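You operate a simulated robot arm through the tools that you are given. There is no shell and no other tool.

Carry out the task below with a simulated robot arm. There is one attempt and no reset: what you move stays moved.

JOB
Crimp the black lead's lug in the matching nest, then rack the lead.
Fine: slide the nest of the lug's colour under the ram first; pull the lever right down; the lead goes back in its own slot; leave the slider there and the other leads alone.

Only the result counts: the job must be done as asked and must still hold three seconds after the hand-in. Knocking over, shifting, dropping, spilling or breaking anything else fails it.

ROBOT AND FRAMES
A 6-joint arm with a two-finger gripper, fixed in place. Base frame: the origin is at the foot of the arm, x ahead of it, y to its left, z up. Readings come in mm, rad, newtons and seconds.
Its first joint turns from -2.897 to 2.897 rad. Payload 2.45 kg.
The TCP is the grasp point between the finger pads, 20 mm short of the fingertips. In the tool frame z runs along the fingers and y along their closing line. The gripper opens to 140 mm. The gripper's body begins 168 mm behind the TCP.
Orientation is that of the tool frame in the base frame, as a unit quaternion [w, x, y, z]. With the fingers straight down and closing along the base's y, the tool's x points along the base's -x, its y along +y and its z along -z.

CONTROLS
- The arm moves only by the tool drive_tool. Its argument "steps" is a list of rows, each a list of 7 numbers: the shift along the tool's x, y, z in units of 100 mm (1.0 is 100 mm), then the turn, a rotation vector about the tool's x, y, z in units of 60 degrees (1.0 is 60 degrees), then the opening, from 0 (shut) to 1 (fully open). In form: [[x, y, z, ax, ay, az, jaw], ...]. A call has 1 to 20 rows; each row is the pose to reach, as a shift and turn from the pose commanded when the call began, along the tool's axes at that moment. A call with a number of a shift or a turn outside -1 to 1 is refused whole. A row lasts 0.2 s, in which the tool goes at most 50 mm and 0.15 rad; a call with a longer step from one row to the next is refused whole, and so is a gripper value outside its range. Where a pose cannot be reached the arm comes as near as it can. A force on the tool above 90 N (or 10 N above the force at the start of the call, whichever is more), or a blocked arm, ends the call early, and 0.2 s more pass. The fingers move at their own pace (about 45 mm/s each) and stop on an object; they squeeze with about 41 N. The grip force told is the motor's: it shows also when the fingers shut on nothing. Time passes only in rows, and 0.2 s behind the last, so rows that repeat a pose let the fingers close. The reply holds the time, the measured pose of the TCP, the force on the tool along the base axes, the opening and the grip force, in the units named above and with some noise, with the torque about the TCP (base axes, N m) and any sound that the robot's microphone picked up, and new pictures: "pictures" is both (left out), scene, wrist or none.
- Cameras (640 x 400 px; columns grow to the right, rows downward): "scene" is fixed at [226, 502.6, 1346.5]; the picture's right is [-0.59, -0.81, 0.00], its down [-0.27, 0.19, -0.94] and it looks along [0.76, -0.56, -0.33] (base axes); focal length 336 px, centre (320, 200). "wrist" rides on the gripper at [78, 11, -209] in the tool frame; the picture's right is [-0.14, 0.99, 0.00], its down [-0.92, -0.13, -0.37] and it looks along [-0.37, -0.05, 0.93] (tool axes); focal length 280 px, centre (320, 200). There is no depth. A picture from a camera that has moved, and an enlarged one, comes with that camera's place and axes in the base frame and with its lens. The place of the scene camera against the robot may be out by one fixed shift of up to 18 mm in any direction.
- enlarge(camera, box): a new picture of the part [left, top, right, bottom] of that camera's present view, enlarged. The clock stands still meanwhile.
- sign_off(): hands the job in; it is judged then, once.

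Nothing tells you positions but the pictures and the camera data. Unless the task says otherwise, let go and move clear before handing in.

The tools are called after "Emit:" as a command line: name --pt "numbers of a row" for each row, then --argument value for the rest, lists and objects as JSON in quotes. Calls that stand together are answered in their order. drive_tool: Moves the arm, as the interface text tells. Its arguments: {"type":"object","properties":{"steps":{"type":"array","items":{"type":"array","items":{"type":"number"}}},"pictures":{"type":"string","enum":["both","scene","wrist","none"]}},"required":["steps"]} The other tools are called the same way: enlarge (camera, box) takes an enlarged picture of a part of a camera's view; sign_off () hands the job in.

At the start:

```text
clock: 0.0
tcp_pos: [626.4, -321.7, 1192.1]
orientation: [0.0, 0.0, 1.0, -0.001]
force: [-0.2, 0.1, -0.4]
moment: [-0.01, -0.03, 0.05]
opening: 140.1
gripper_force: 0.1
```

scene: 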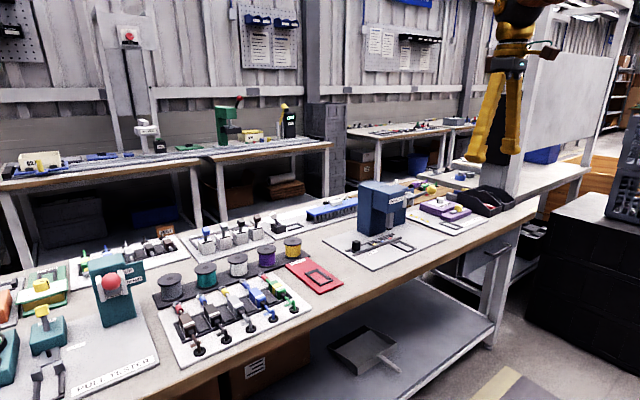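
wrist: 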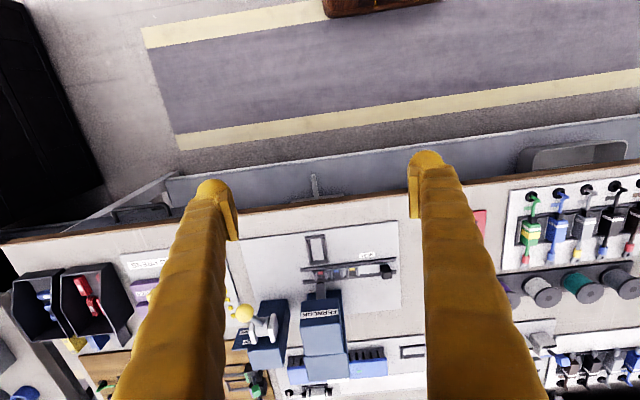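

I see a bench with a lead rack (several coloured leads), a blue crimp press with a slider in the middle, and other tools around. First I look closer at the rack and the press.

Emit:
enlarge --camera "scene" --box '[150, 250, 320, 370]'

Emit:
enlarge --camera "scene" --box '[310, 160, 470, 280]'

Emit:
enlarge --camera "wrist" --box '[230, 200, 430, 400]'

Emit:
enlarge --camera "wrist" --box '[460, 150, 640, 300]'

```text
3.33 times, centred on (235, 310) of scene
camera zoom: at [226.0, 502.6, 1346.5], right [-0.59, -0.81, 0.0], down [-0.27, 0.19, -0.94], along [0.76, -0.56, -0.33], focal length 1119 px, centre (603, -167)
```

zoom: 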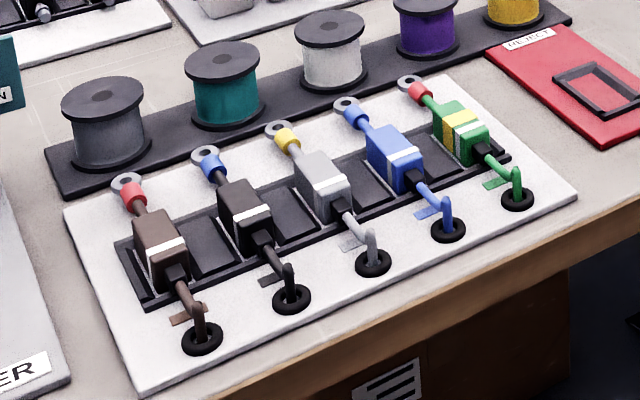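

```text
3.33 times, centred on (390, 220) of scene
camera zoom: at [226.0, 502.6, 1346.5], right [-0.59, -0.81, 0.0], down [-0.27, 0.19, -0.94], along [0.76, -0.56, -0.33], focal length 1119 px, centre (87, 133)
```

zoom: 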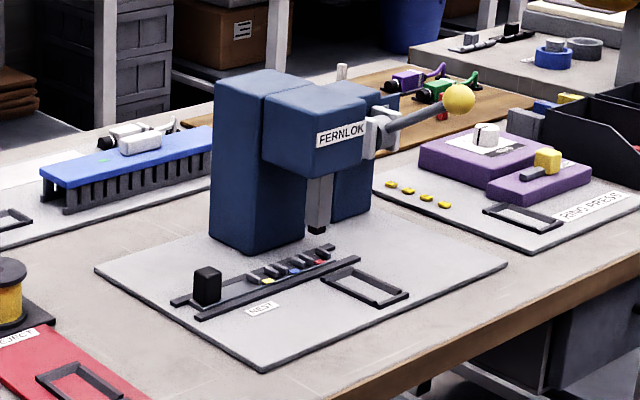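

```text
2.00 times, centred on (330, 300) of wrist
camera zoom: at [547.6, -312.1, 1402.3], right [0.14, 0.99, 0.0], down [0.92, -0.13, 0.37], along [0.37, -0.05, -0.93], focal length 561 px, centre (300, 0)
```

zoom: 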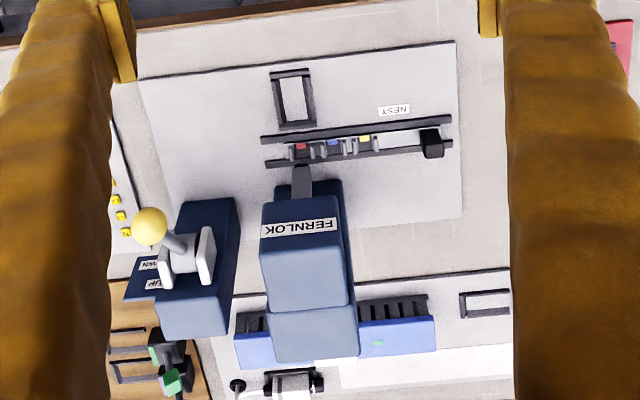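

```text
2.67 times, centred on (550, 225) of wrist
camera zoom: at [547.6, -312.1, 1402.3], right [0.14, 0.99, 0.0], down [0.92, -0.13, 0.37], along [0.37, -0.05, -0.93], focal length 748 px, centre (-293, 133)
```

zoom: 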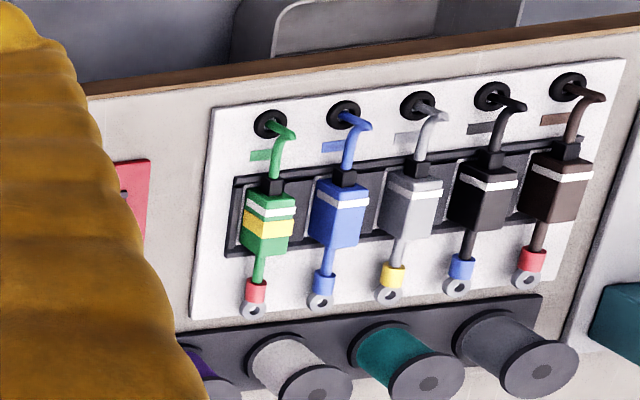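

The black lead is second from the left in the rack and carries a blue lug. The red nest seems to be under the ram now, so blue must go under it. I move closer over the press to see the slider, the frame and the lever.

Emit:
drive_tool --pt "0 -0.3 0.3 0 0 0 1" --pt "0 -0.6 0.6 0 0 0 1" --pt "0 -0.9 0.9 0 0 0 1" --pt "0 -1.0 1.0 0 0 0 1" --pictures "both"

```text
clock: 1.0
tcp_pos: [627.1, -422.6, 1092.9]
orientation: [0.001, 0.0, 1.0, 0.0]
force: [-0.4, 0.1, 0.0]
moment: [0.01, -0.01, -0.01]
opening: 139.9
gripper_force: 0.1
camera wrist: at [548.1, -412.2, 1301.7], right [0.14, 0.99, 0.0], down [0.92, -0.13, 0.37], along [0.37, -0.05, -0.93], focal length 280 px, centre (320, 200)
```

scene: 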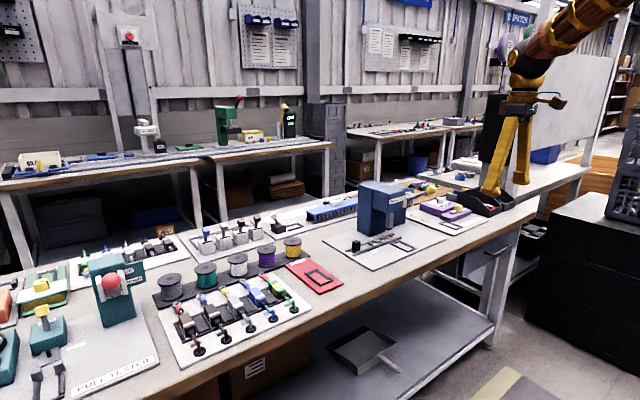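
wrist: 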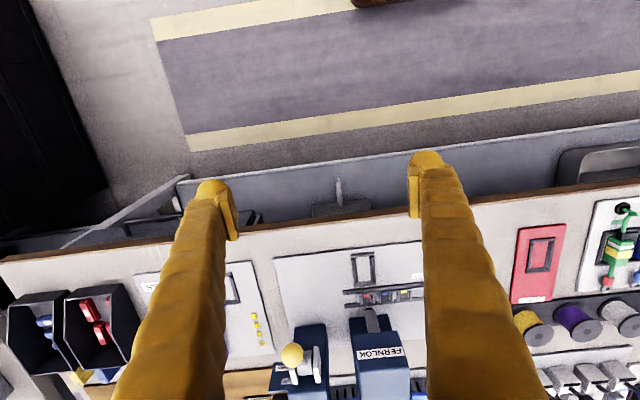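

The view moved closer; I zoom in on the press area and then tilt outward for a better look.

Emit:
enlarge --camera "wrist" --box '[230, 230, 430, 400]'

Emit:
drive_tool --pt "-0.3 0.0 0.2 0 0.1 0 1" --pt "-0.6 0.0 0.2 0 0.2 0 1" --pt "-0.9 0.0 0.2 0 0.3 0 1" --pictures "both"

```text
2.35 times, centred on (330, 315) of wrist
camera zoom: at [548.1, -412.2, 1301.7], right [0.14, 0.99, 0.0], down [0.92, -0.13, 0.37], along [0.37, -0.05, -0.93], focal length 660 px, centre (296, -71)
```

zoom: 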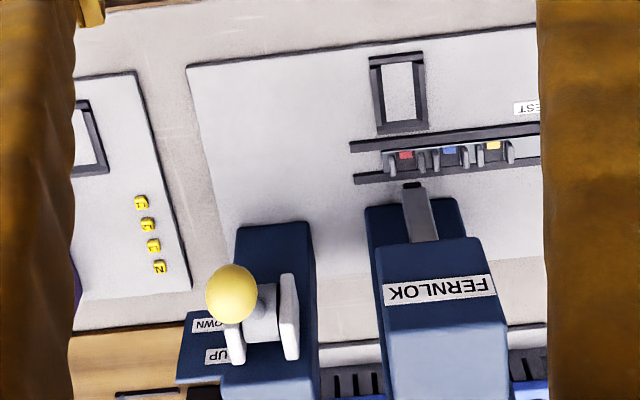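

```text
clock: 1.8
tcp_pos: [714.6, -421.4, 1072.6]
orientation: [-0.156, 0.0, 0.988, -0.002]
force: [0.0, -0.3, 0.8]
moment: [-0.01, -0.09, 0.0]
opening: 139.7
gripper_force: 0.0
camera wrist: at [705.8, -410.8, 1296.3], right [0.13, 0.99, -0.04], down [0.99, -0.13, 0.07], along [0.06, -0.05, -1.0], focal length 280 px, centre (320, 200)
```

scene: 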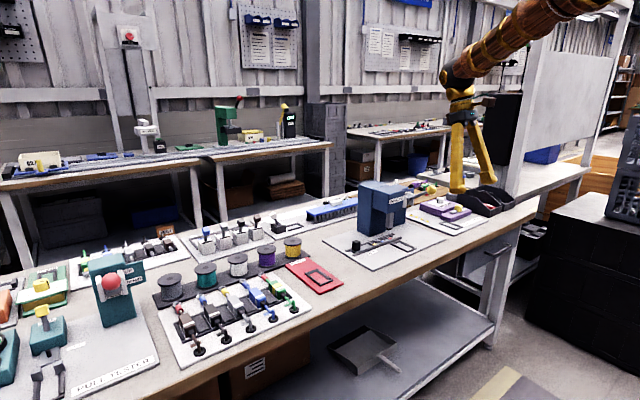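
wrist: 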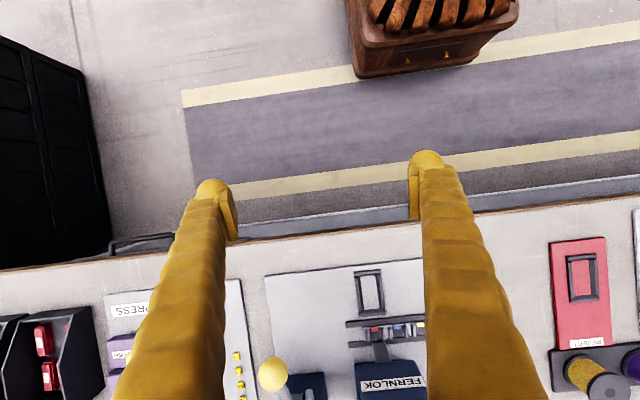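

This vertical view is useful for measuring; I zoom into it around the press and slider.

Emit:
enlarge --camera "wrist" --box '[230, 250, 430, 400]'

Emit:
enlarge --camera "scene" --box '[340, 170, 440, 270]'

```text
2.67 times, centred on (330, 325) of wrist
camera zoom: at [705.8, -410.8, 1296.3], right [0.13, 0.99, -0.04], down [0.99, -0.13, 0.07], along [0.06, -0.05, -1.0], focal length 748 px, centre (293, -133)
```

zoom: 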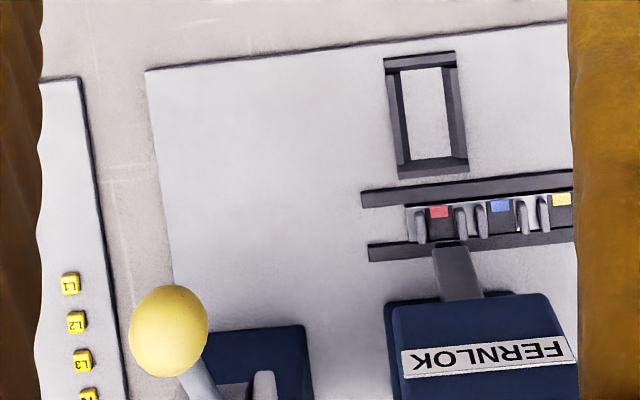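

```text
4.00 times, centred on (390, 220) of scene
camera zoom: at [226.0, 502.6, 1346.5], right [-0.59, -0.81, 0.0], down [-0.27, 0.19, -0.94], along [0.76, -0.56, -0.33], focal length 1343 px, centre (40, 120)
```

zoom: 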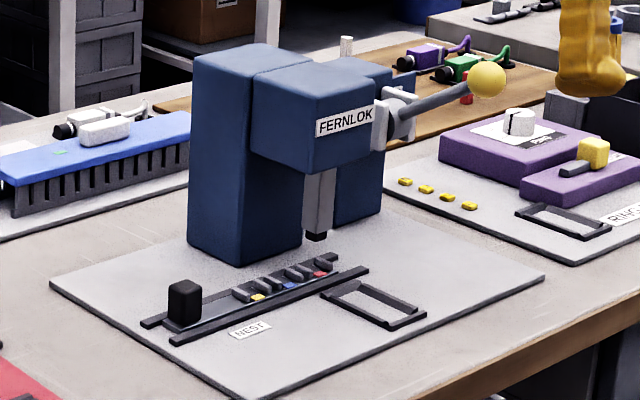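

The bench plate is at about z 800. The ram is at y≈-369, with the red nest under it; the blue nest is at y≈-329, 40 mm away. The black knob is near (987, -210). I straighten the tool and move toward the knob.

Emit:
drive_tool --pt "0 0.4 0 0 -0.14 0 1" --pt "0 0.8 0 0 -0.28 0 1" --pt "0 1.0 0 0 -0.42 0 0.6" --pt "0 1.0 0 0 -0.56 0 0.5" --pt "0 1.0 0 0 -0.633 0 0.5" --pictures "wrist"

```text
clock: 3.0
tcp_pos: [714.8, -322.4, 1072.8]
orientation: [0.175, 0.0, 0.985, -0.001]
force: [0.0, 0.0, 0.1]
moment: [-0.02, -0.03, 0.06]
opening: 70.6
gripper_force: 0.0
camera wrist: at [569.4, -312.1, 1242.1], right [0.13, 0.99, 0.05], down [0.74, -0.13, 0.66], along [0.66, -0.05, -0.75], focal length 280 px, centre (320, 200)
```

wrist: 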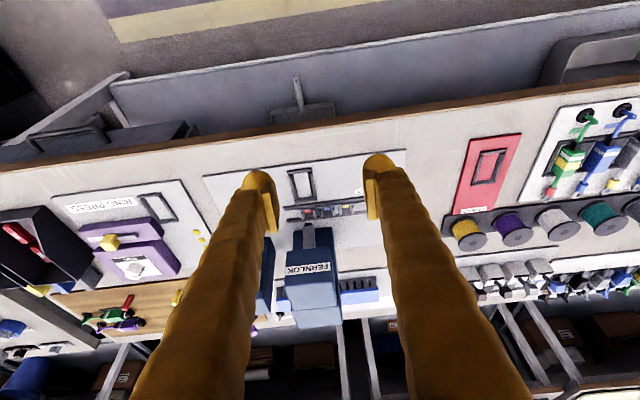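

Going on toward the knob in steps, keeping above the press plate.

Emit:
drive_tool --pt "-0.25 0.3 0.3 0 0 0 0.5" --pt "-0.5 0.6 0.55 0 0 0 0.5" --pt "-0.75 0.85 0.8 0 0 0 0.5" --pt "-0.9 1.0 1.0 0 0 0 0.5" --pictures "wrist"

```text
clock: 4.0
tcp_pos: [833.9, -222.4, 1010.2]
orientation: [0.174, 0.001, 0.985, -0.001]
force: [0.3, 0.1, 0.6]
moment: [0.02, 0.01, -0.01]
opening: 69.9
gripper_force: 0.1
camera wrist: at [689.1, -212.5, 1179.8], right [0.13, 0.99, 0.05], down [0.74, -0.13, 0.66], along [0.66, -0.05, -0.75], focal length 280 px, centre (320, 200)
```

wrist: 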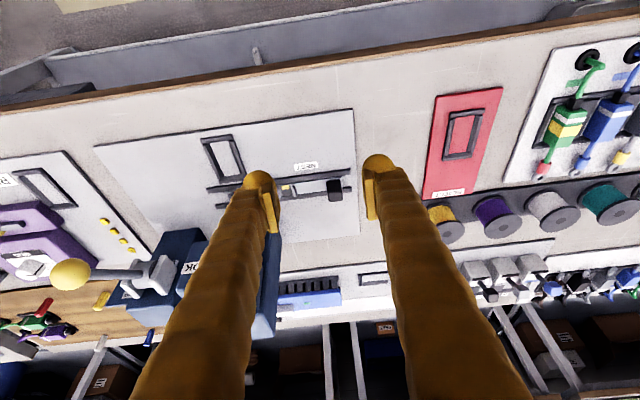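

Emit:
enlarge --camera "wrist" --box '[190, 120, 390, 245]'

```text
3.20 times, centred on (290, 182) of wrist
camera zoom: at [689.1, -212.5, 1179.8], right [0.13, 0.99, 0.05], down [0.74, -0.13, 0.66], along [0.66, -0.05, -0.75], focal length 897 px, centre (416, 256)
```

zoom: 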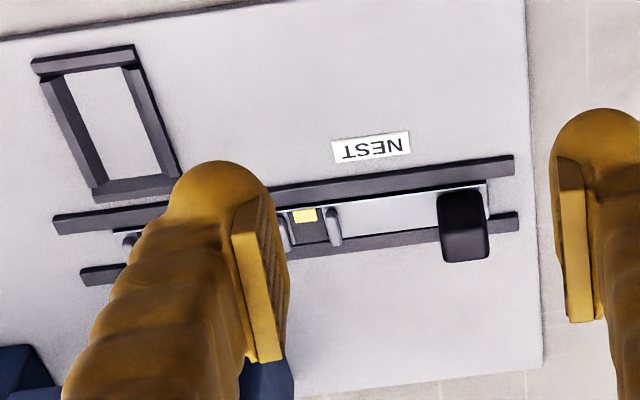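

The knob top is near (986, -209, 836). I line up with it along the tool axis, still high, and check.

Emit:
drive_tool --pt "-0.3 0.14 0.3 0 0 0 0.5" --pt "-0.6 0.14 0.6 0 0 0 0.5" --pt "-0.83 0.14 1.0 0 0 0 0.5" --pt "-0.83 0.14 1.0 0 0 0 0.5" --pictures "wrist"

Emit:
enlarge --camera "wrist" --box '[220, 130, 420, 255]'

```text
clock: 5.0
tcp_pos: [946.3, -208.0, 945.8]
orientation: [0.173, 0.0, 0.985, -0.001]
force: [0.3, -0.7, -0.1]
moment: [0.02, -0.05, 0.01]
opening: 69.8
gripper_force: 0.1
camera wrist: at [801.3, -197.5, 1114.9], right [0.13, 0.99, 0.05], down [0.74, -0.13, 0.66], along [0.66, -0.05, -0.75], focal length 280 px, centre (320, 200)
```

wrist: 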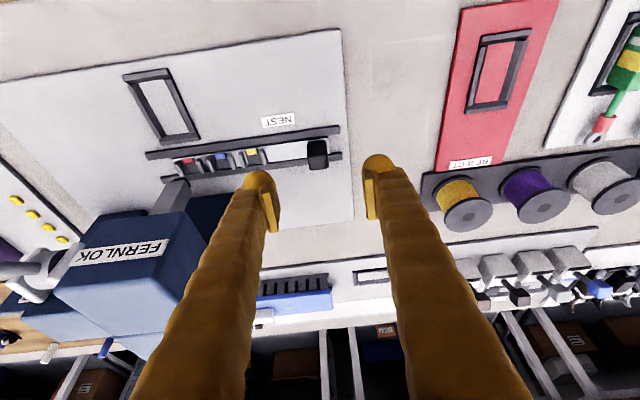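

```text
3.20 times, centred on (320, 192) of wrist
camera zoom: at [801.3, -197.5, 1114.9], right [0.13, 0.99, 0.05], down [0.74, -0.13, 0.66], along [0.66, -0.05, -0.75], focal length 897 px, centre (320, 224)
```

zoom: 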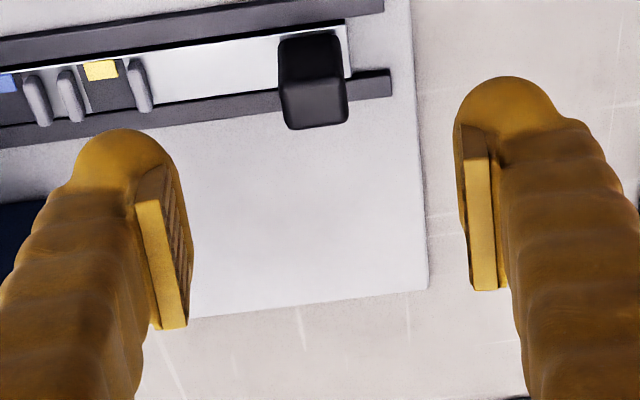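

The knob top is at about (988, -210, 834), consistent across two views. I go straight down the tool axis, straddling it.

Emit:
drive_tool --pt "0 -0.02 0.3 0 0 0 0.5" --pt "0 -0.02 0.6 0 0 0 0.5" --pt "0 -0.02 0.8 0 0 0 0.5" --pt "0 -0.02 1.0 0 0 0 0.5" --pictures "both"

Emit:
enlarge --camera "wrist" --box '[220, 130, 420, 255]'

Emit:
enlarge --camera "scene" --box '[320, 190, 440, 265]'

```text
clock: 6.0
tcp_pos: [981.8, -212.8, 851.1]
orientation: [0.174, 0.0, 0.985, 0.0]
force: [1.0, 0.0, 0.6]
moment: [0.03, 0.01, -0.04]
opening: 70.0
gripper_force: 0.0
camera wrist: at [837.0, -201.3, 1020.6], right [0.13, 0.99, 0.05], down [0.74, -0.13, 0.66], along [0.66, -0.05, -0.75], focal length 280 px, centre (320, 200)
```

scene: 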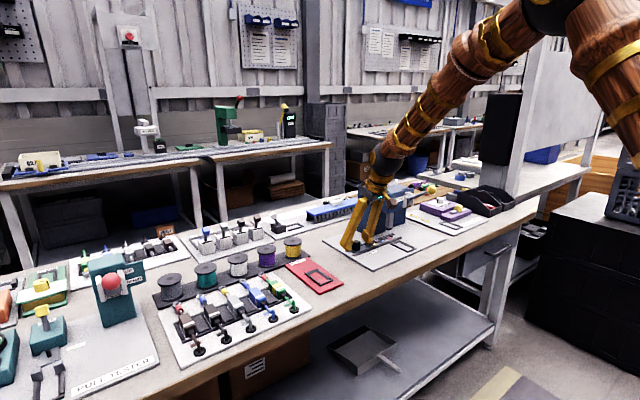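
wrist: 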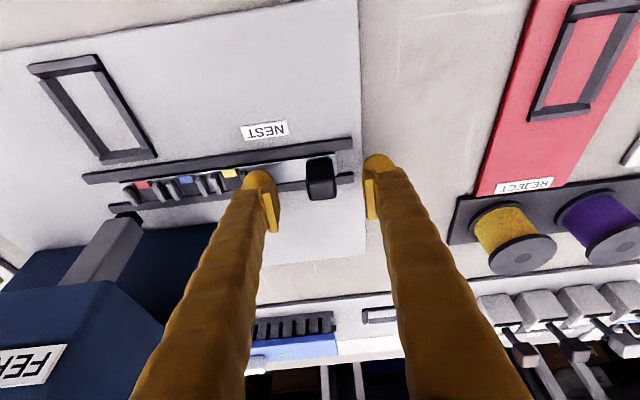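

```text
3.20 times, centred on (320, 192) of wrist
camera zoom: at [837.0, -201.3, 1020.6], right [0.13, 0.99, 0.05], down [0.74, -0.13, 0.66], along [0.66, -0.05, -0.75], focal length 897 px, centre (320, 224)
```

zoom: 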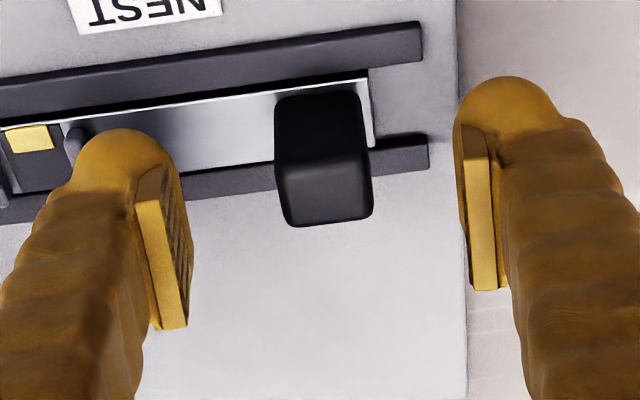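

```text
5.33 times, centred on (380, 228) of scene
camera zoom: at [226.0, 502.6, 1346.5], right [-0.59, -0.81, 0.0], down [-0.27, 0.19, -0.94], along [0.76, -0.56, -0.33], focal length 1790 px, centre (0, 53)
```

zoom: 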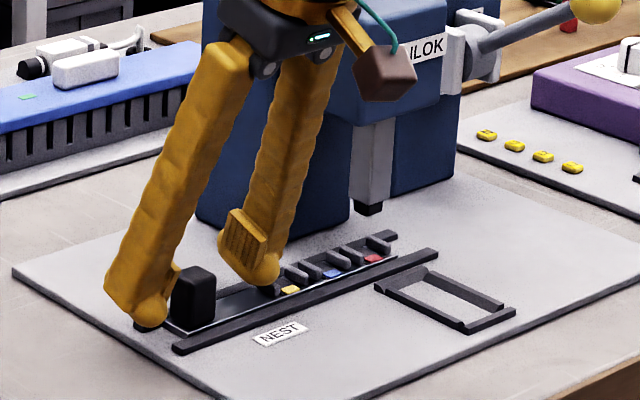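

Fingers straddle the knob. I go 9 mm lower and close on it.

Emit:
drive_tool --pt "0.01 0.02 0.05 0 0 0 0.5" --pt "0.01 0.02 0.09 0 0 0 0.5" --pt "0.01 0.02 0.09 0 0 0 0.1" --pt "0.01 0.02 0.09 0 0 0 0.1" --pt "0.01 0.02 0.09 0 0 0 0.1" --pt "0.01 0.02 0.09 0 0 0 0.1" --pictures "both"

Emit:
enlarge --camera "scene" --box '[320, 190, 440, 265]'

```text
clock: 7.4
tcp_pos: [982.5, -210.0, 842.4]
orientation: [0.173, 0.001, 0.985, -0.001]
force: [1.6, -4.1, -1.9]
moment: [-0.08, -0.05, -0.03]
opening: 23.2
gripper_force: 31.9
camera wrist: at [838.3, -199.3, 1012.0], right [0.13, 0.99, 0.05], down [0.74, -0.13, 0.66], along [0.66, -0.05, -0.75], focal length 280 px, centre (320, 200)
```

scene: 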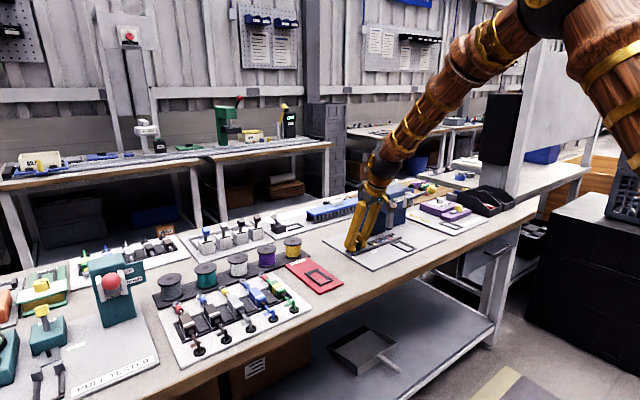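
wrist: 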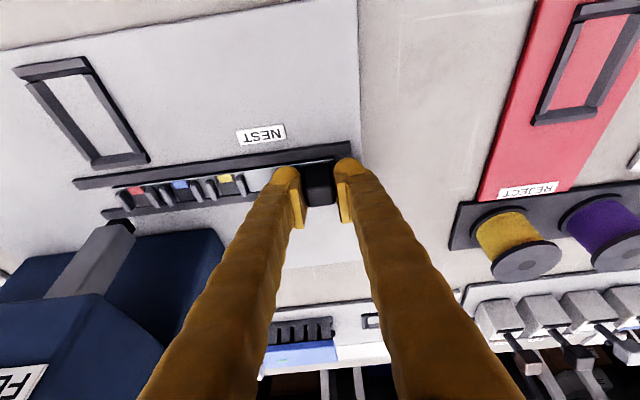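

```text
5.33 times, centred on (380, 228) of scene
camera zoom: at [226.0, 502.6, 1346.5], right [-0.59, -0.81, 0.0], down [-0.27, 0.19, -0.94], along [0.76, -0.56, -0.33], focal length 1790 px, centre (0, 53)
```

zoom: 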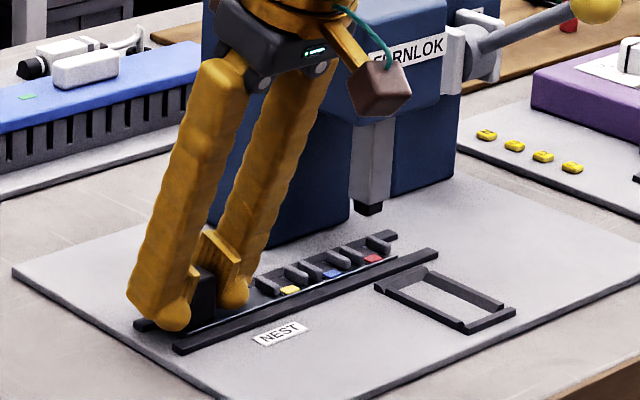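

The knob is held (23 mm). Now I slide it 40 mm toward -y.

Emit:
drive_tool --pt "0.01 -0.08 0 0 0 0 0.1" --pt "0.01 -0.16 0 0 0 0 0.1" --pt "0.01 -0.24 0 0 0 0 0.1" --pt "0.01 -0.32 0 0 0 0 0.1" --pt "0.01 -0.4 0 0 0 0 0.1" --pt "0.01 -0.4 0 0 0 0 0.1" --pictures "both"

Emit:
enlarge --camera "wrist" --box '[60, 100, 260, 225]'

Emit:
enlarge --camera "scene" --box '[320, 190, 440, 265]'

```text
clock: 8.8
tcp_pos: [981.9, -250.1, 843.4]
orientation: [0.174, 0.0, 0.985, -0.001]
force: [37.8, -0.7, 20.7]
moment: [-0.01, -0.48, -0.01]
opening: 22.8
gripper_force: 44.3
camera wrist: at [837.3, -238.6, 1011.5], right [0.13, 0.99, 0.05], down [0.74, -0.13, 0.66], along [0.66, -0.05, -0.75], focal length 280 px, centre (320, 200)
```

scene: 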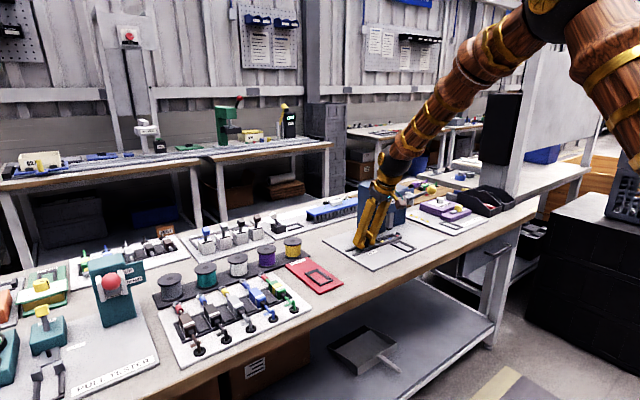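
wrist: 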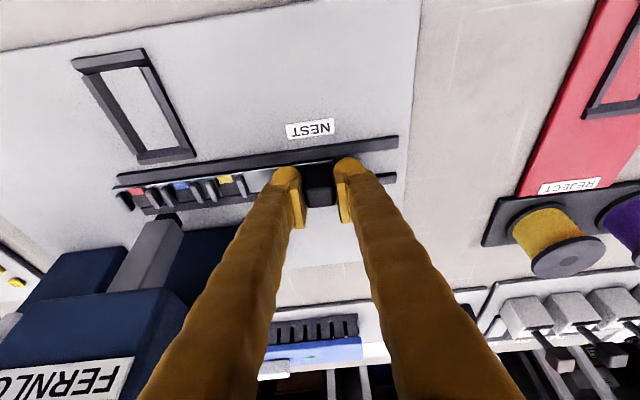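

```text
3.20 times, centred on (160, 162) of wrist
camera zoom: at [837.3, -238.6, 1011.5], right [0.13, 0.99, 0.05], down [0.74, -0.13, 0.66], along [0.66, -0.05, -0.75], focal length 897 px, centre (832, 320)
```

zoom: 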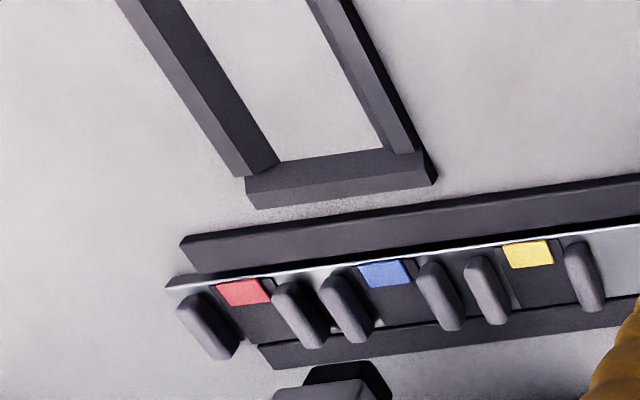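

```text
5.33 times, centred on (380, 228) of scene
camera zoom: at [226.0, 502.6, 1346.5], right [-0.59, -0.81, 0.0], down [-0.27, 0.19, -0.94], along [0.76, -0.56, -0.33], focal length 1790 px, centre (0, 53)
```

zoom: 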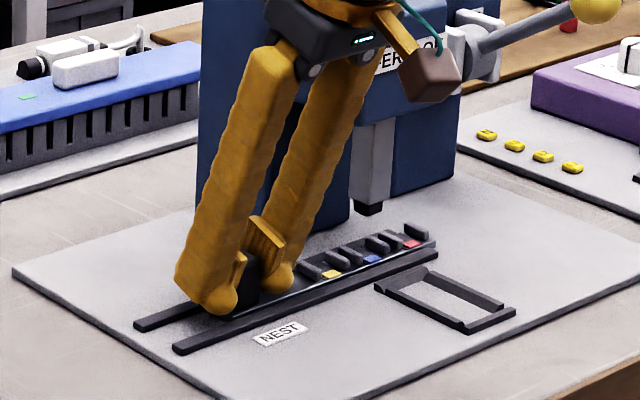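

The blue nest now lies under the ram at y≈-370. I release gently and back out along the tool axis, then check the slider.

Emit:
drive_tool --pt "-0.01 0 0 0 0 0 0.1" --pt "-0.01 0 0 0 0 0 0.3" --pt "-0.01 0 0 0 0 0 0.35" --pt "-0.01 0 0 0 0 0 0.35" --pt "-0.01 0 -0.2 0 0 0 0.35" --pt "-0.01 0 -0.5 0 0 0 0.35" --pt "-0.01 0 -1.0 0 0 0 0.35" --pictures "both"

Emit:
enlarge --camera "wrist" --box '[100, 50, 340, 225]'

Emit:
enlarge --camera "scene" --box '[340, 160, 460, 260]'

```text
clock: 10.4
tcp_pos: [947.4, -248.8, 932.6]
orientation: [0.173, 0.001, 0.985, 0.0]
force: [0.3, 0.0, -0.2]
moment: [0.0, -0.02, -0.02]
opening: 49.0
gripper_force: 0.1
camera wrist: at [802.2, -238.9, 1103.5], right [0.13, 0.99, 0.05], down [0.74, -0.13, 0.66], along [0.66, -0.05, -0.75], focal length 280 px, centre (320, 200)
```

scene: 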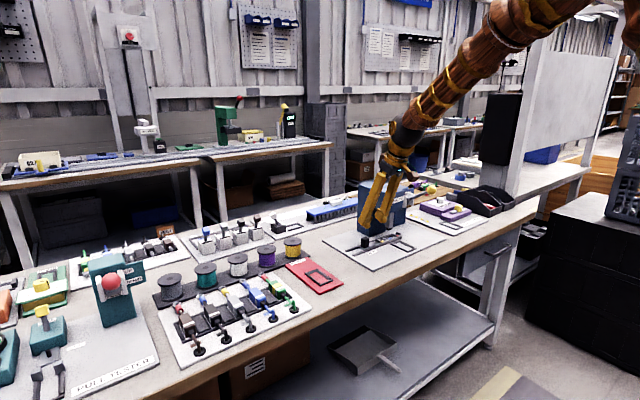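
wrist: 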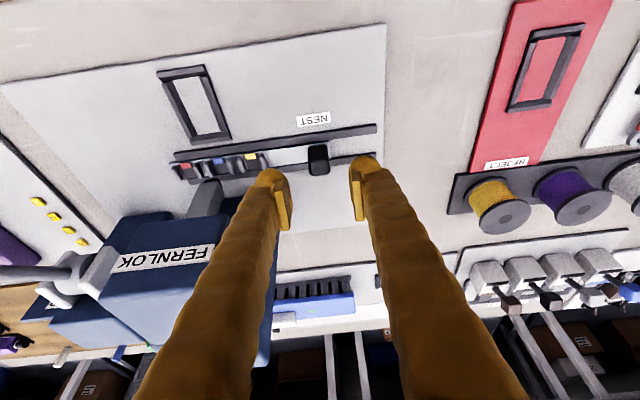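

```text
2.29 times, centred on (220, 138) of wrist
camera zoom: at [802.2, -238.9, 1103.5], right [0.13, 0.99, 0.05], down [0.74, -0.13, 0.66], along [0.66, -0.05, -0.75], focal length 641 px, centre (549, 343)
```

zoom: 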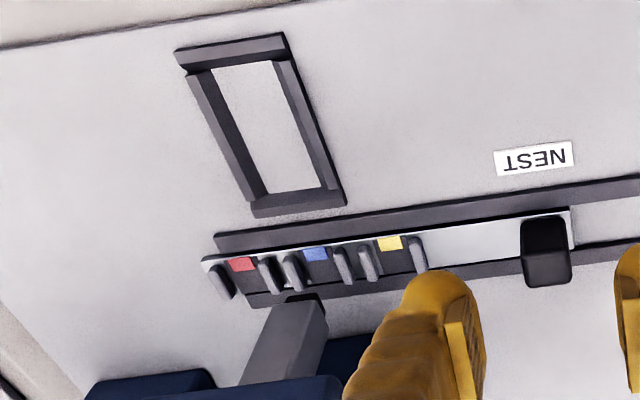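

```text
4.00 times, centred on (400, 210) of scene
camera zoom: at [226.0, 502.6, 1346.5], right [-0.59, -0.81, 0.0], down [-0.27, 0.19, -0.94], along [0.76, -0.56, -0.33], focal length 1343 px, centre (0, 160)
```

zoom: 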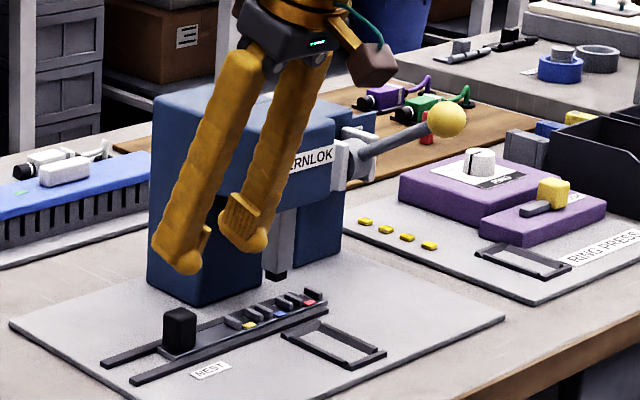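

The slider sits right: blue under the ram, knob at y≈-250. Now I travel to the rack, raised and a little back.

Emit:
drive_tool --pt "0.1 0.4 -0.25 0 0 0 0.35" --pt "0.2 0.8 -0.5 0 0 0 0.35" --pt "0.3 1.0 -0.8 0 0 0 0.35" --pictures "none"

Emit:
drive_tool --pt "0 0.5 0 0 0 0 0.35" --pt "0 1.0 0 0 0 0 0.35" --pictures "none"

Emit:
drive_tool --pt "0 0.5 0 0 0 0 0.35" --pt "0 1.0 0 0 0 0 0.35" --pictures "none"

Emit:
drive_tool --pt "0 0.5 0 0 0 0 0.35" --pt "0 1.0 0 0 0 0 0.35" --pictures "none"

Emit:
drive_tool --pt "0 0.5 0 0 0 0 0.35" --pt "0 1.0 0 0 0 0 0.35" --pictures "both"

```text
clock: 11.2
tcp_pos: [893.2, -147.3, 999.7]
orientation: [0.174, 0.0, 0.985, 0.0]
force: [0.2, -0.2, -1.1]
moment: [0.05, 0.0, 0.0]
opening: 48.6
gripper_force: 0.2
```

```text
clock: 11.8
tcp_pos: [895.1, -46.3, 999.7]
orientation: [0.174, 0.001, 0.985, 0.0]
force: [0.5, 0.8, -0.3]
moment: [-0.03, -0.02, 0.01]
opening: 49.2
gripper_force: 0.0
```

```text
clock: 12.4
tcp_pos: [895.7, 51.2, 1001.4]
orientation: [0.174, 0.0, 0.985, 0.0]
force: [0.4, -0.2, -0.2]
moment: [0.03, 0.02, 0.02]
opening: 49.1
gripper_force: 0.1
```

```text
clock: 13.0
tcp_pos: [896.4, 151.1, 998.4]
orientation: [0.173, 0.001, 0.985, -0.001]
force: [0.1, 1.0, -0.3]
moment: [-0.04, -0.01, 0.0]
opening: 48.8
gripper_force: 0.0
```

```text
clock: 13.6
tcp_pos: [893.9, 251.0, 999.5]
orientation: [0.173, 0.0, 0.985, -0.001]
force: [-0.5, 0.0, -0.5]
moment: [-0.01, -0.01, 0.0]
opening: 48.9
gripper_force: 0.1
camera wrist: at [749.2, 261.3, 1168.9], right [0.13, 0.99, 0.05], down [0.74, -0.13, 0.66], along [0.66, -0.05, -0.75], focal length 280 px, centre (320, 200)
```

scene: 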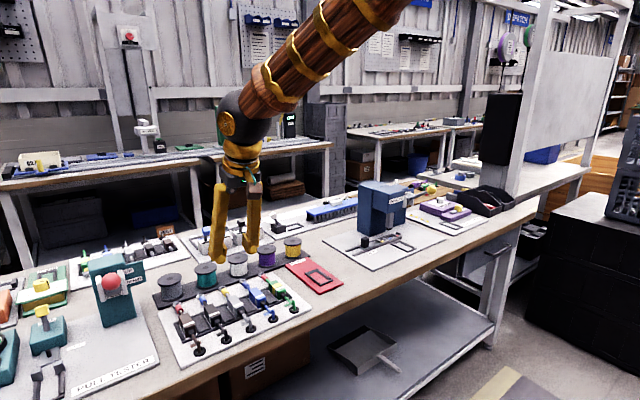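
wrist: 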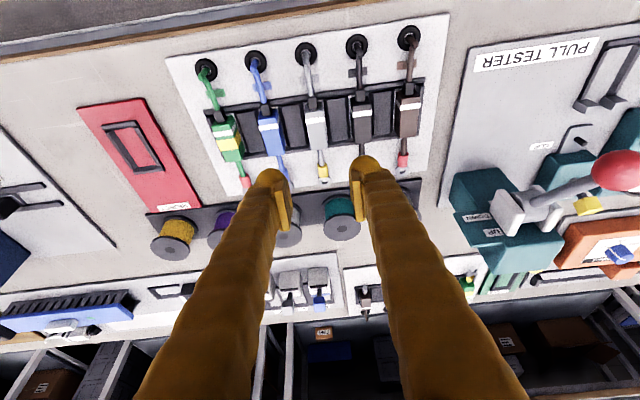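

Emit:
enlarge --camera "wrist" --box '[270, 25, 450, 185]'

Emit:
enlarge --camera "scene" --box '[160, 275, 260, 355]'

```text
2.50 times, centred on (360, 105) of wrist
camera zoom: at [749.2, 261.3, 1168.9], right [0.13, 0.99, 0.05], down [0.74, -0.13, 0.66], along [0.66, -0.05, -0.75], focal length 701 px, centre (220, 438)
```

zoom: 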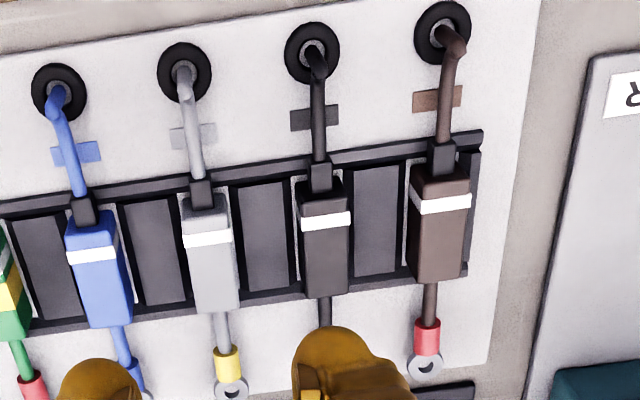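

```text
5.00 times, centred on (210, 315) of scene
camera zoom: at [226.0, 502.6, 1346.5], right [-0.59, -0.81, 0.0], down [-0.27, 0.19, -0.94], along [0.76, -0.56, -0.33], focal length 1678 px, centre (870, -375)
```

zoom: 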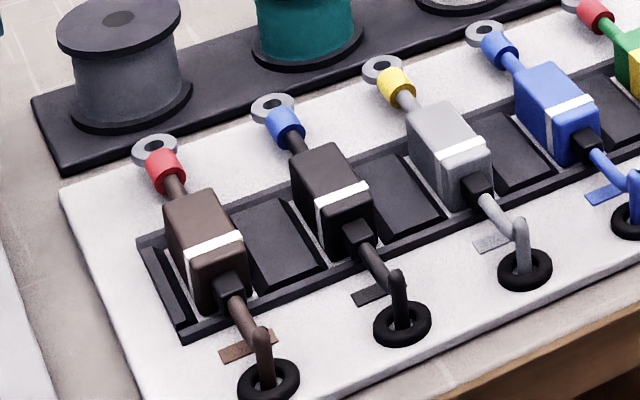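

I align over the black lead's body (about x 922, y 312) and get closer to measure.

Emit:
drive_tool --pt "0.15 0.3 0.1 0 0 0 0.35" --pt "0.3 0.61 0.3 0 0 0 0.35" --pt "0.3 0.61 0.3 0 0 0 0.35" --pictures "wrist"

Emit:
enlarge --camera "wrist" --box '[240, 60, 400, 210]'

```text
clock: 14.4
tcp_pos: [876.3, 311.4, 960.2]
orientation: [0.174, -0.001, 0.985, -0.001]
force: [-0.1, -0.1, -0.3]
moment: [0.04, -0.05, 0.02]
opening: 48.9
gripper_force: 0.0
camera wrist: at [731.0, 321.8, 1130.0], right [0.13, 0.99, 0.05], down [0.74, -0.13, 0.66], along [0.66, -0.05, -0.75], focal length 280 px, centre (320, 200)
```

wrist: 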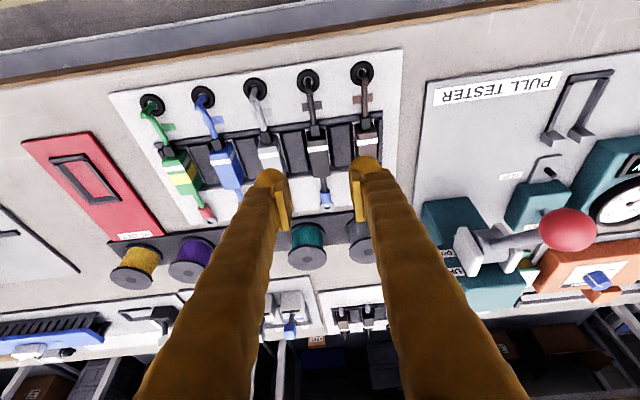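

```text
2.67 times, centred on (320, 135) of wrist
camera zoom: at [731.0, 321.8, 1130.0], right [0.13, 0.99, 0.05], down [0.74, -0.13, 0.66], along [0.66, -0.05, -0.75], focal length 748 px, centre (320, 373)
```

zoom: 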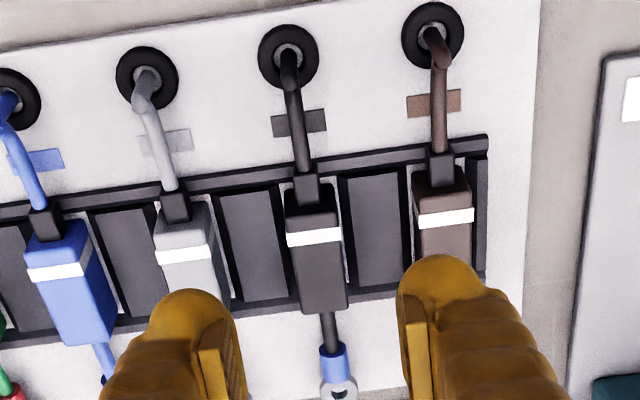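

Emit:
enlarge --camera "wrist" --box '[290, 90, 360, 215]'

Emit:
enlarge --camera "scene" --box '[190, 285, 250, 330]'

```text
3.20 times, centred on (325, 152) of wrist
camera zoom: at [731.0, 321.8, 1130.0], right [0.13, 0.99, 0.05], down [0.74, -0.13, 0.66], along [0.66, -0.05, -0.75], focal length 897 px, centre (304, 352)
```

zoom: 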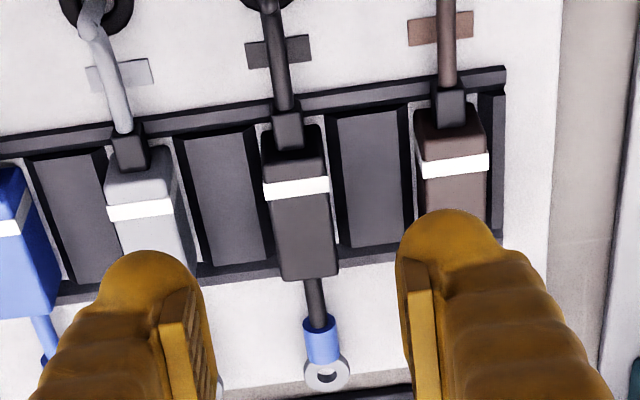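

```text
8.89 times, centred on (220, 308) of scene
camera zoom: at [226.0, 502.6, 1346.5], right [-0.59, -0.81, 0.0], down [-0.27, 0.19, -0.94], along [0.76, -0.56, -0.33], focal length 2984 px, centre (1209, -756)
```

zoom: 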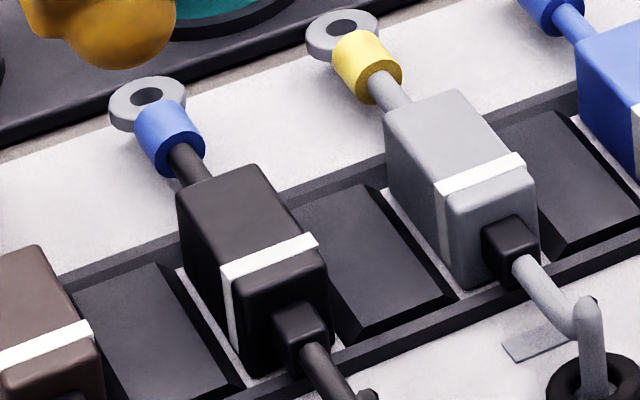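

The black body is about 60 × 26 mm with its centre near (924, 310), top around z 830; the dividers beside it are low. I descend along the tool axis to just above and check.

Emit:
drive_tool --pt "-0.02 -0.02 0.4 0 0 0 0.35" --pt "-0.02 -0.02 0.7 0 0 0 0.35" --pt "-0.02 -0.02 0.86 0 0 0 0.35" --pt "-0.02 -0.02 0.86 0 0 0 0.35" --pictures "both"

Emit:
enlarge --camera "wrist" --box '[240, 100, 400, 230]'

Emit:
enlarge --camera "scene" --box '[180, 275, 260, 335]'

```text
clock: 15.4
tcp_pos: [906.5, 312.0, 881.1]
orientation: [0.174, 0.0, 0.985, -0.001]
force: [-0.1, -0.1, 0.6]
moment: [0.02, 0.0, 0.03]
opening: 49.0
gripper_force: 0.2
camera wrist: at [761.5, 321.6, 1050.2], right [0.13, 0.99, 0.05], down [0.74, -0.13, 0.66], along [0.66, -0.05, -0.75], focal length 280 px, centre (320, 200)
```

scene: 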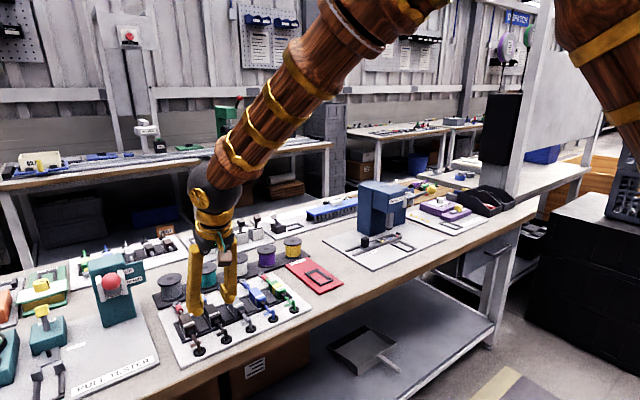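
wrist: 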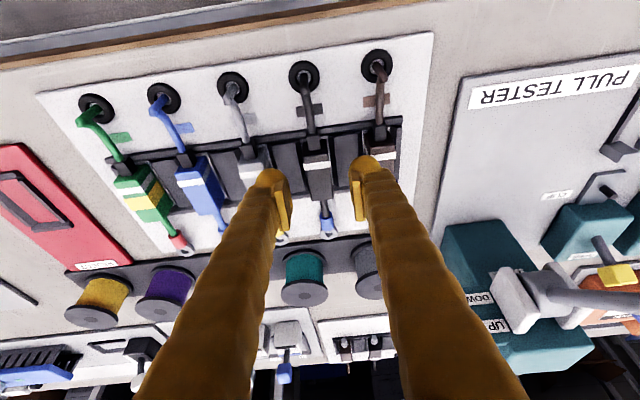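

```text
3.08 times, centred on (320, 165) of wrist
camera zoom: at [761.5, 321.6, 1050.2], right [0.13, 0.99, 0.05], down [0.74, -0.13, 0.66], along [0.66, -0.05, -0.75], focal length 863 px, centre (320, 308)
```

zoom: 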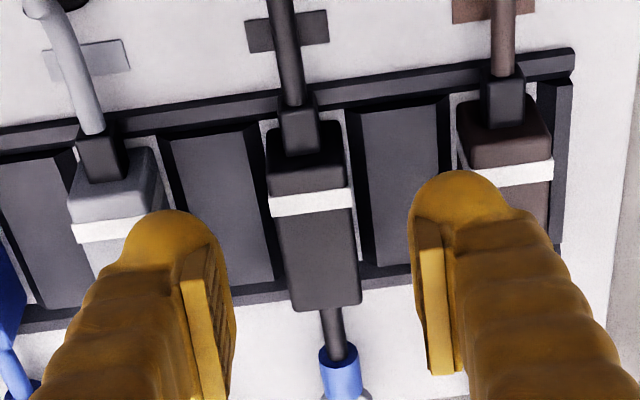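

```text
6.67 times, centred on (220, 305) of scene
camera zoom: at [226.0, 502.6, 1346.5], right [-0.59, -0.81, 0.0], down [-0.27, 0.19, -0.94], along [0.76, -0.56, -0.33], focal length 2238 px, centre (987, -500)
```

zoom: 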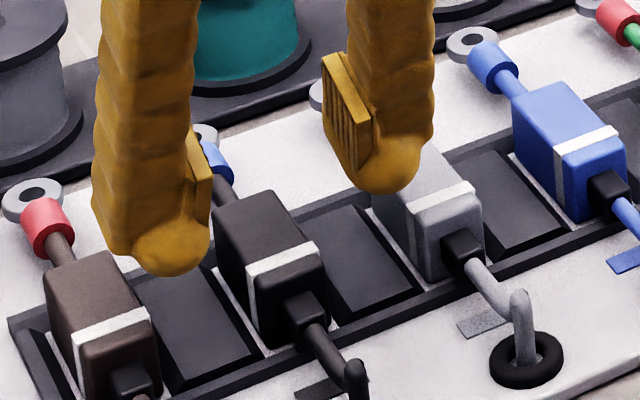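

The body top is at z≈831, far face x≈954, centre y≈310.5. I descend 43 mm along the tool axis and look before closing.

Emit:
drive_tool --pt "-0.01 -0.01 0.15 0 0 0 0.35" --pt "-0.01 -0.01 0.28 0 0 0 0.35" --pt "-0.01 -0.01 0.36 0 0 0 0.35" --pt "-0.01 -0.01 0.43 0 0 0 0.35" --pt "-0.01 -0.01 0.43 0 0 0 0.35" --pictures "both"

Emit:
enlarge --camera "wrist" --box '[240, 110, 400, 240]'

Emit:
enlarge --camera "scene" --box '[180, 275, 260, 335]'

```text
clock: 16.5
tcp_pos: [924.0, 309.8, 848.7]
orientation: [0.178, -0.001, 0.984, 0.002]
force: [-6.4, -1.0, 22.1]
moment: [-0.16, 0.32, -0.07]
opening: 50.5
gripper_force: 0.9
stopped in row 5: the force on the tool passed its limit at 94 N (the readings are from after the stop); the commanded pose is now the measured one
camera wrist: at [777.6, 320.3, 1017.1], right [0.13, 0.99, 0.05], down [0.73, -0.13, 0.67], along [0.67, -0.05, -0.74], focal length 280 px, centre (320, 200)
```

scene: 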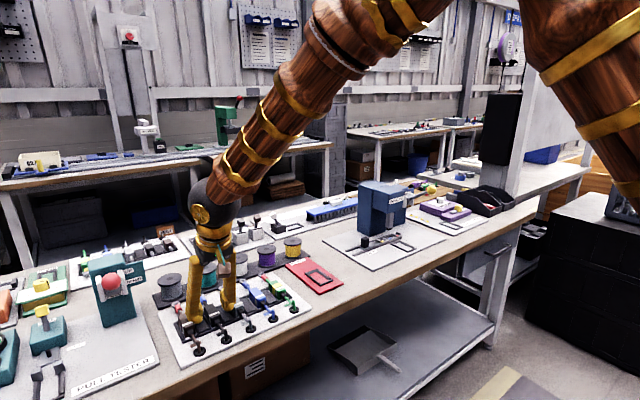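
wrist: 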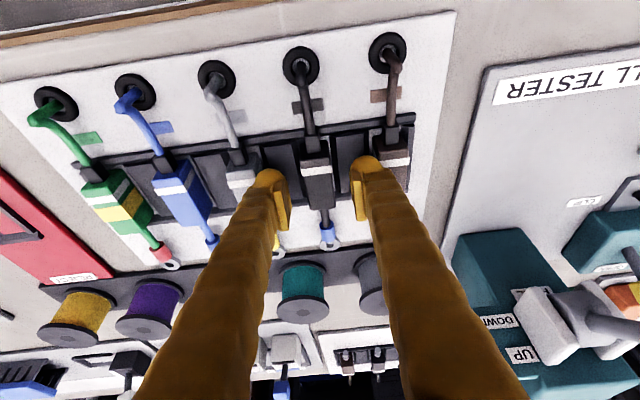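

```text
3.08 times, centred on (320, 175) of wrist
camera zoom: at [777.6, 320.3, 1017.1], right [0.13, 0.99, 0.05], down [0.73, -0.13, 0.67], along [0.67, -0.05, -0.74], focal length 863 px, centre (320, 277)
```

zoom: 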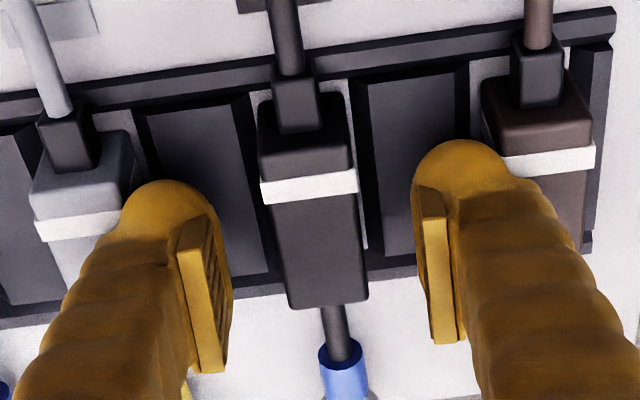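

```text
6.67 times, centred on (220, 305) of scene
camera zoom: at [226.0, 502.6, 1346.5], right [-0.59, -0.81, 0.0], down [-0.27, 0.19, -0.94], along [0.76, -0.56, -0.33], focal length 2238 px, centre (987, -500)
```

zoom: 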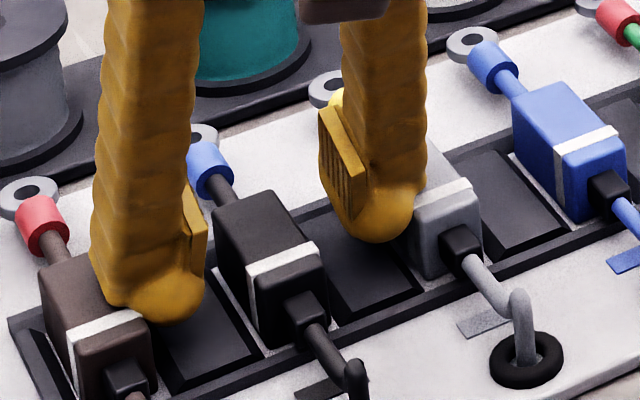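

The fingertips touched the dividers (their tops are near z 822), because of the tilt of the fingertips. I back off, reduce the tilt to about 5° and narrow the opening.

Emit:
drive_tool --pt "0 0 -0.2 0 0 0 0.35" --pt "0 0 -0.3 0 0.12 0 0.3" --pt "0 0 -0.3 0 0.25 0 0.28" --pt "0 0 -0.3 0 0.25 0 0.28" --pictures "both"

Emit:
enlarge --camera "wrist" --box '[240, 110, 400, 240]'

Emit:
enlarge --camera "scene" --box '[180, 275, 260, 335]'

```text
clock: 17.5
tcp_pos: [911.8, 311.7, 873.3]
orientation: [0.045, 0.001, 0.999, 0.0]
force: [-0.4, -0.6, 0.1]
moment: [-0.01, 0.03, 0.01]
opening: 39.2
gripper_force: 0.2
camera wrist: at [815.5, 320.9, 1075.1], right [0.14, 0.99, 0.01], down [0.88, -0.13, 0.45], along [0.45, -0.05, -0.89], focal length 280 px, centre (320, 200)
```

scene: 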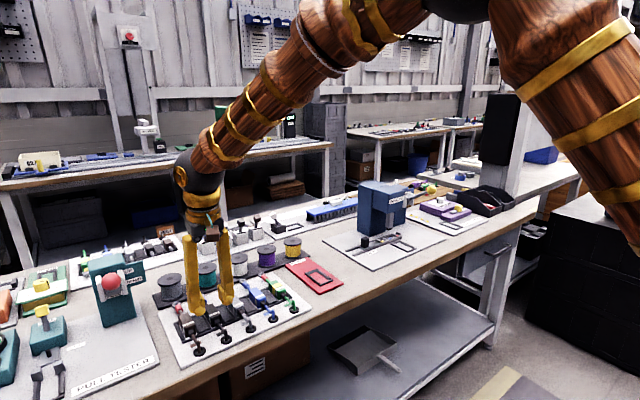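
wrist: 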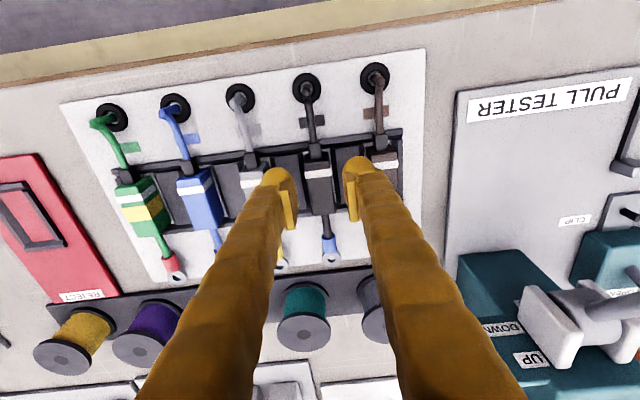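

```text
3.08 times, centred on (320, 175) of wrist
camera zoom: at [815.5, 320.9, 1075.1], right [0.14, 0.99, 0.01], down [0.88, -0.13, 0.45], along [0.45, -0.05, -0.89], focal length 863 px, centre (320, 277)
```

zoom: 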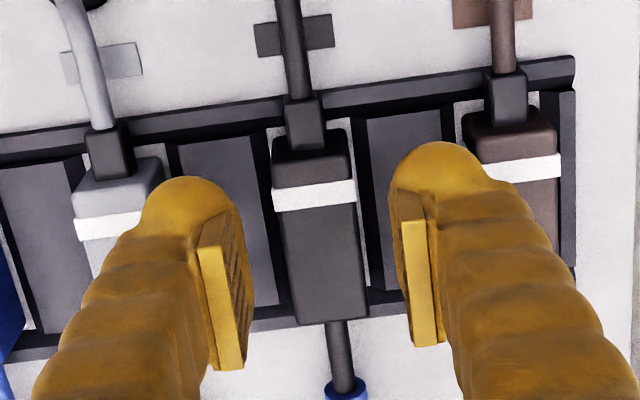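

```text
6.67 times, centred on (220, 305) of scene
camera zoom: at [226.0, 502.6, 1346.5], right [-0.59, -0.81, 0.0], down [-0.27, 0.19, -0.94], along [0.76, -0.56, -0.33], focal length 2238 px, centre (987, -500)
```

zoom: 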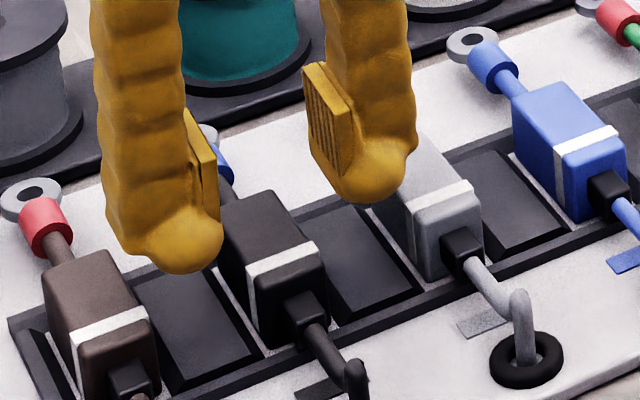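

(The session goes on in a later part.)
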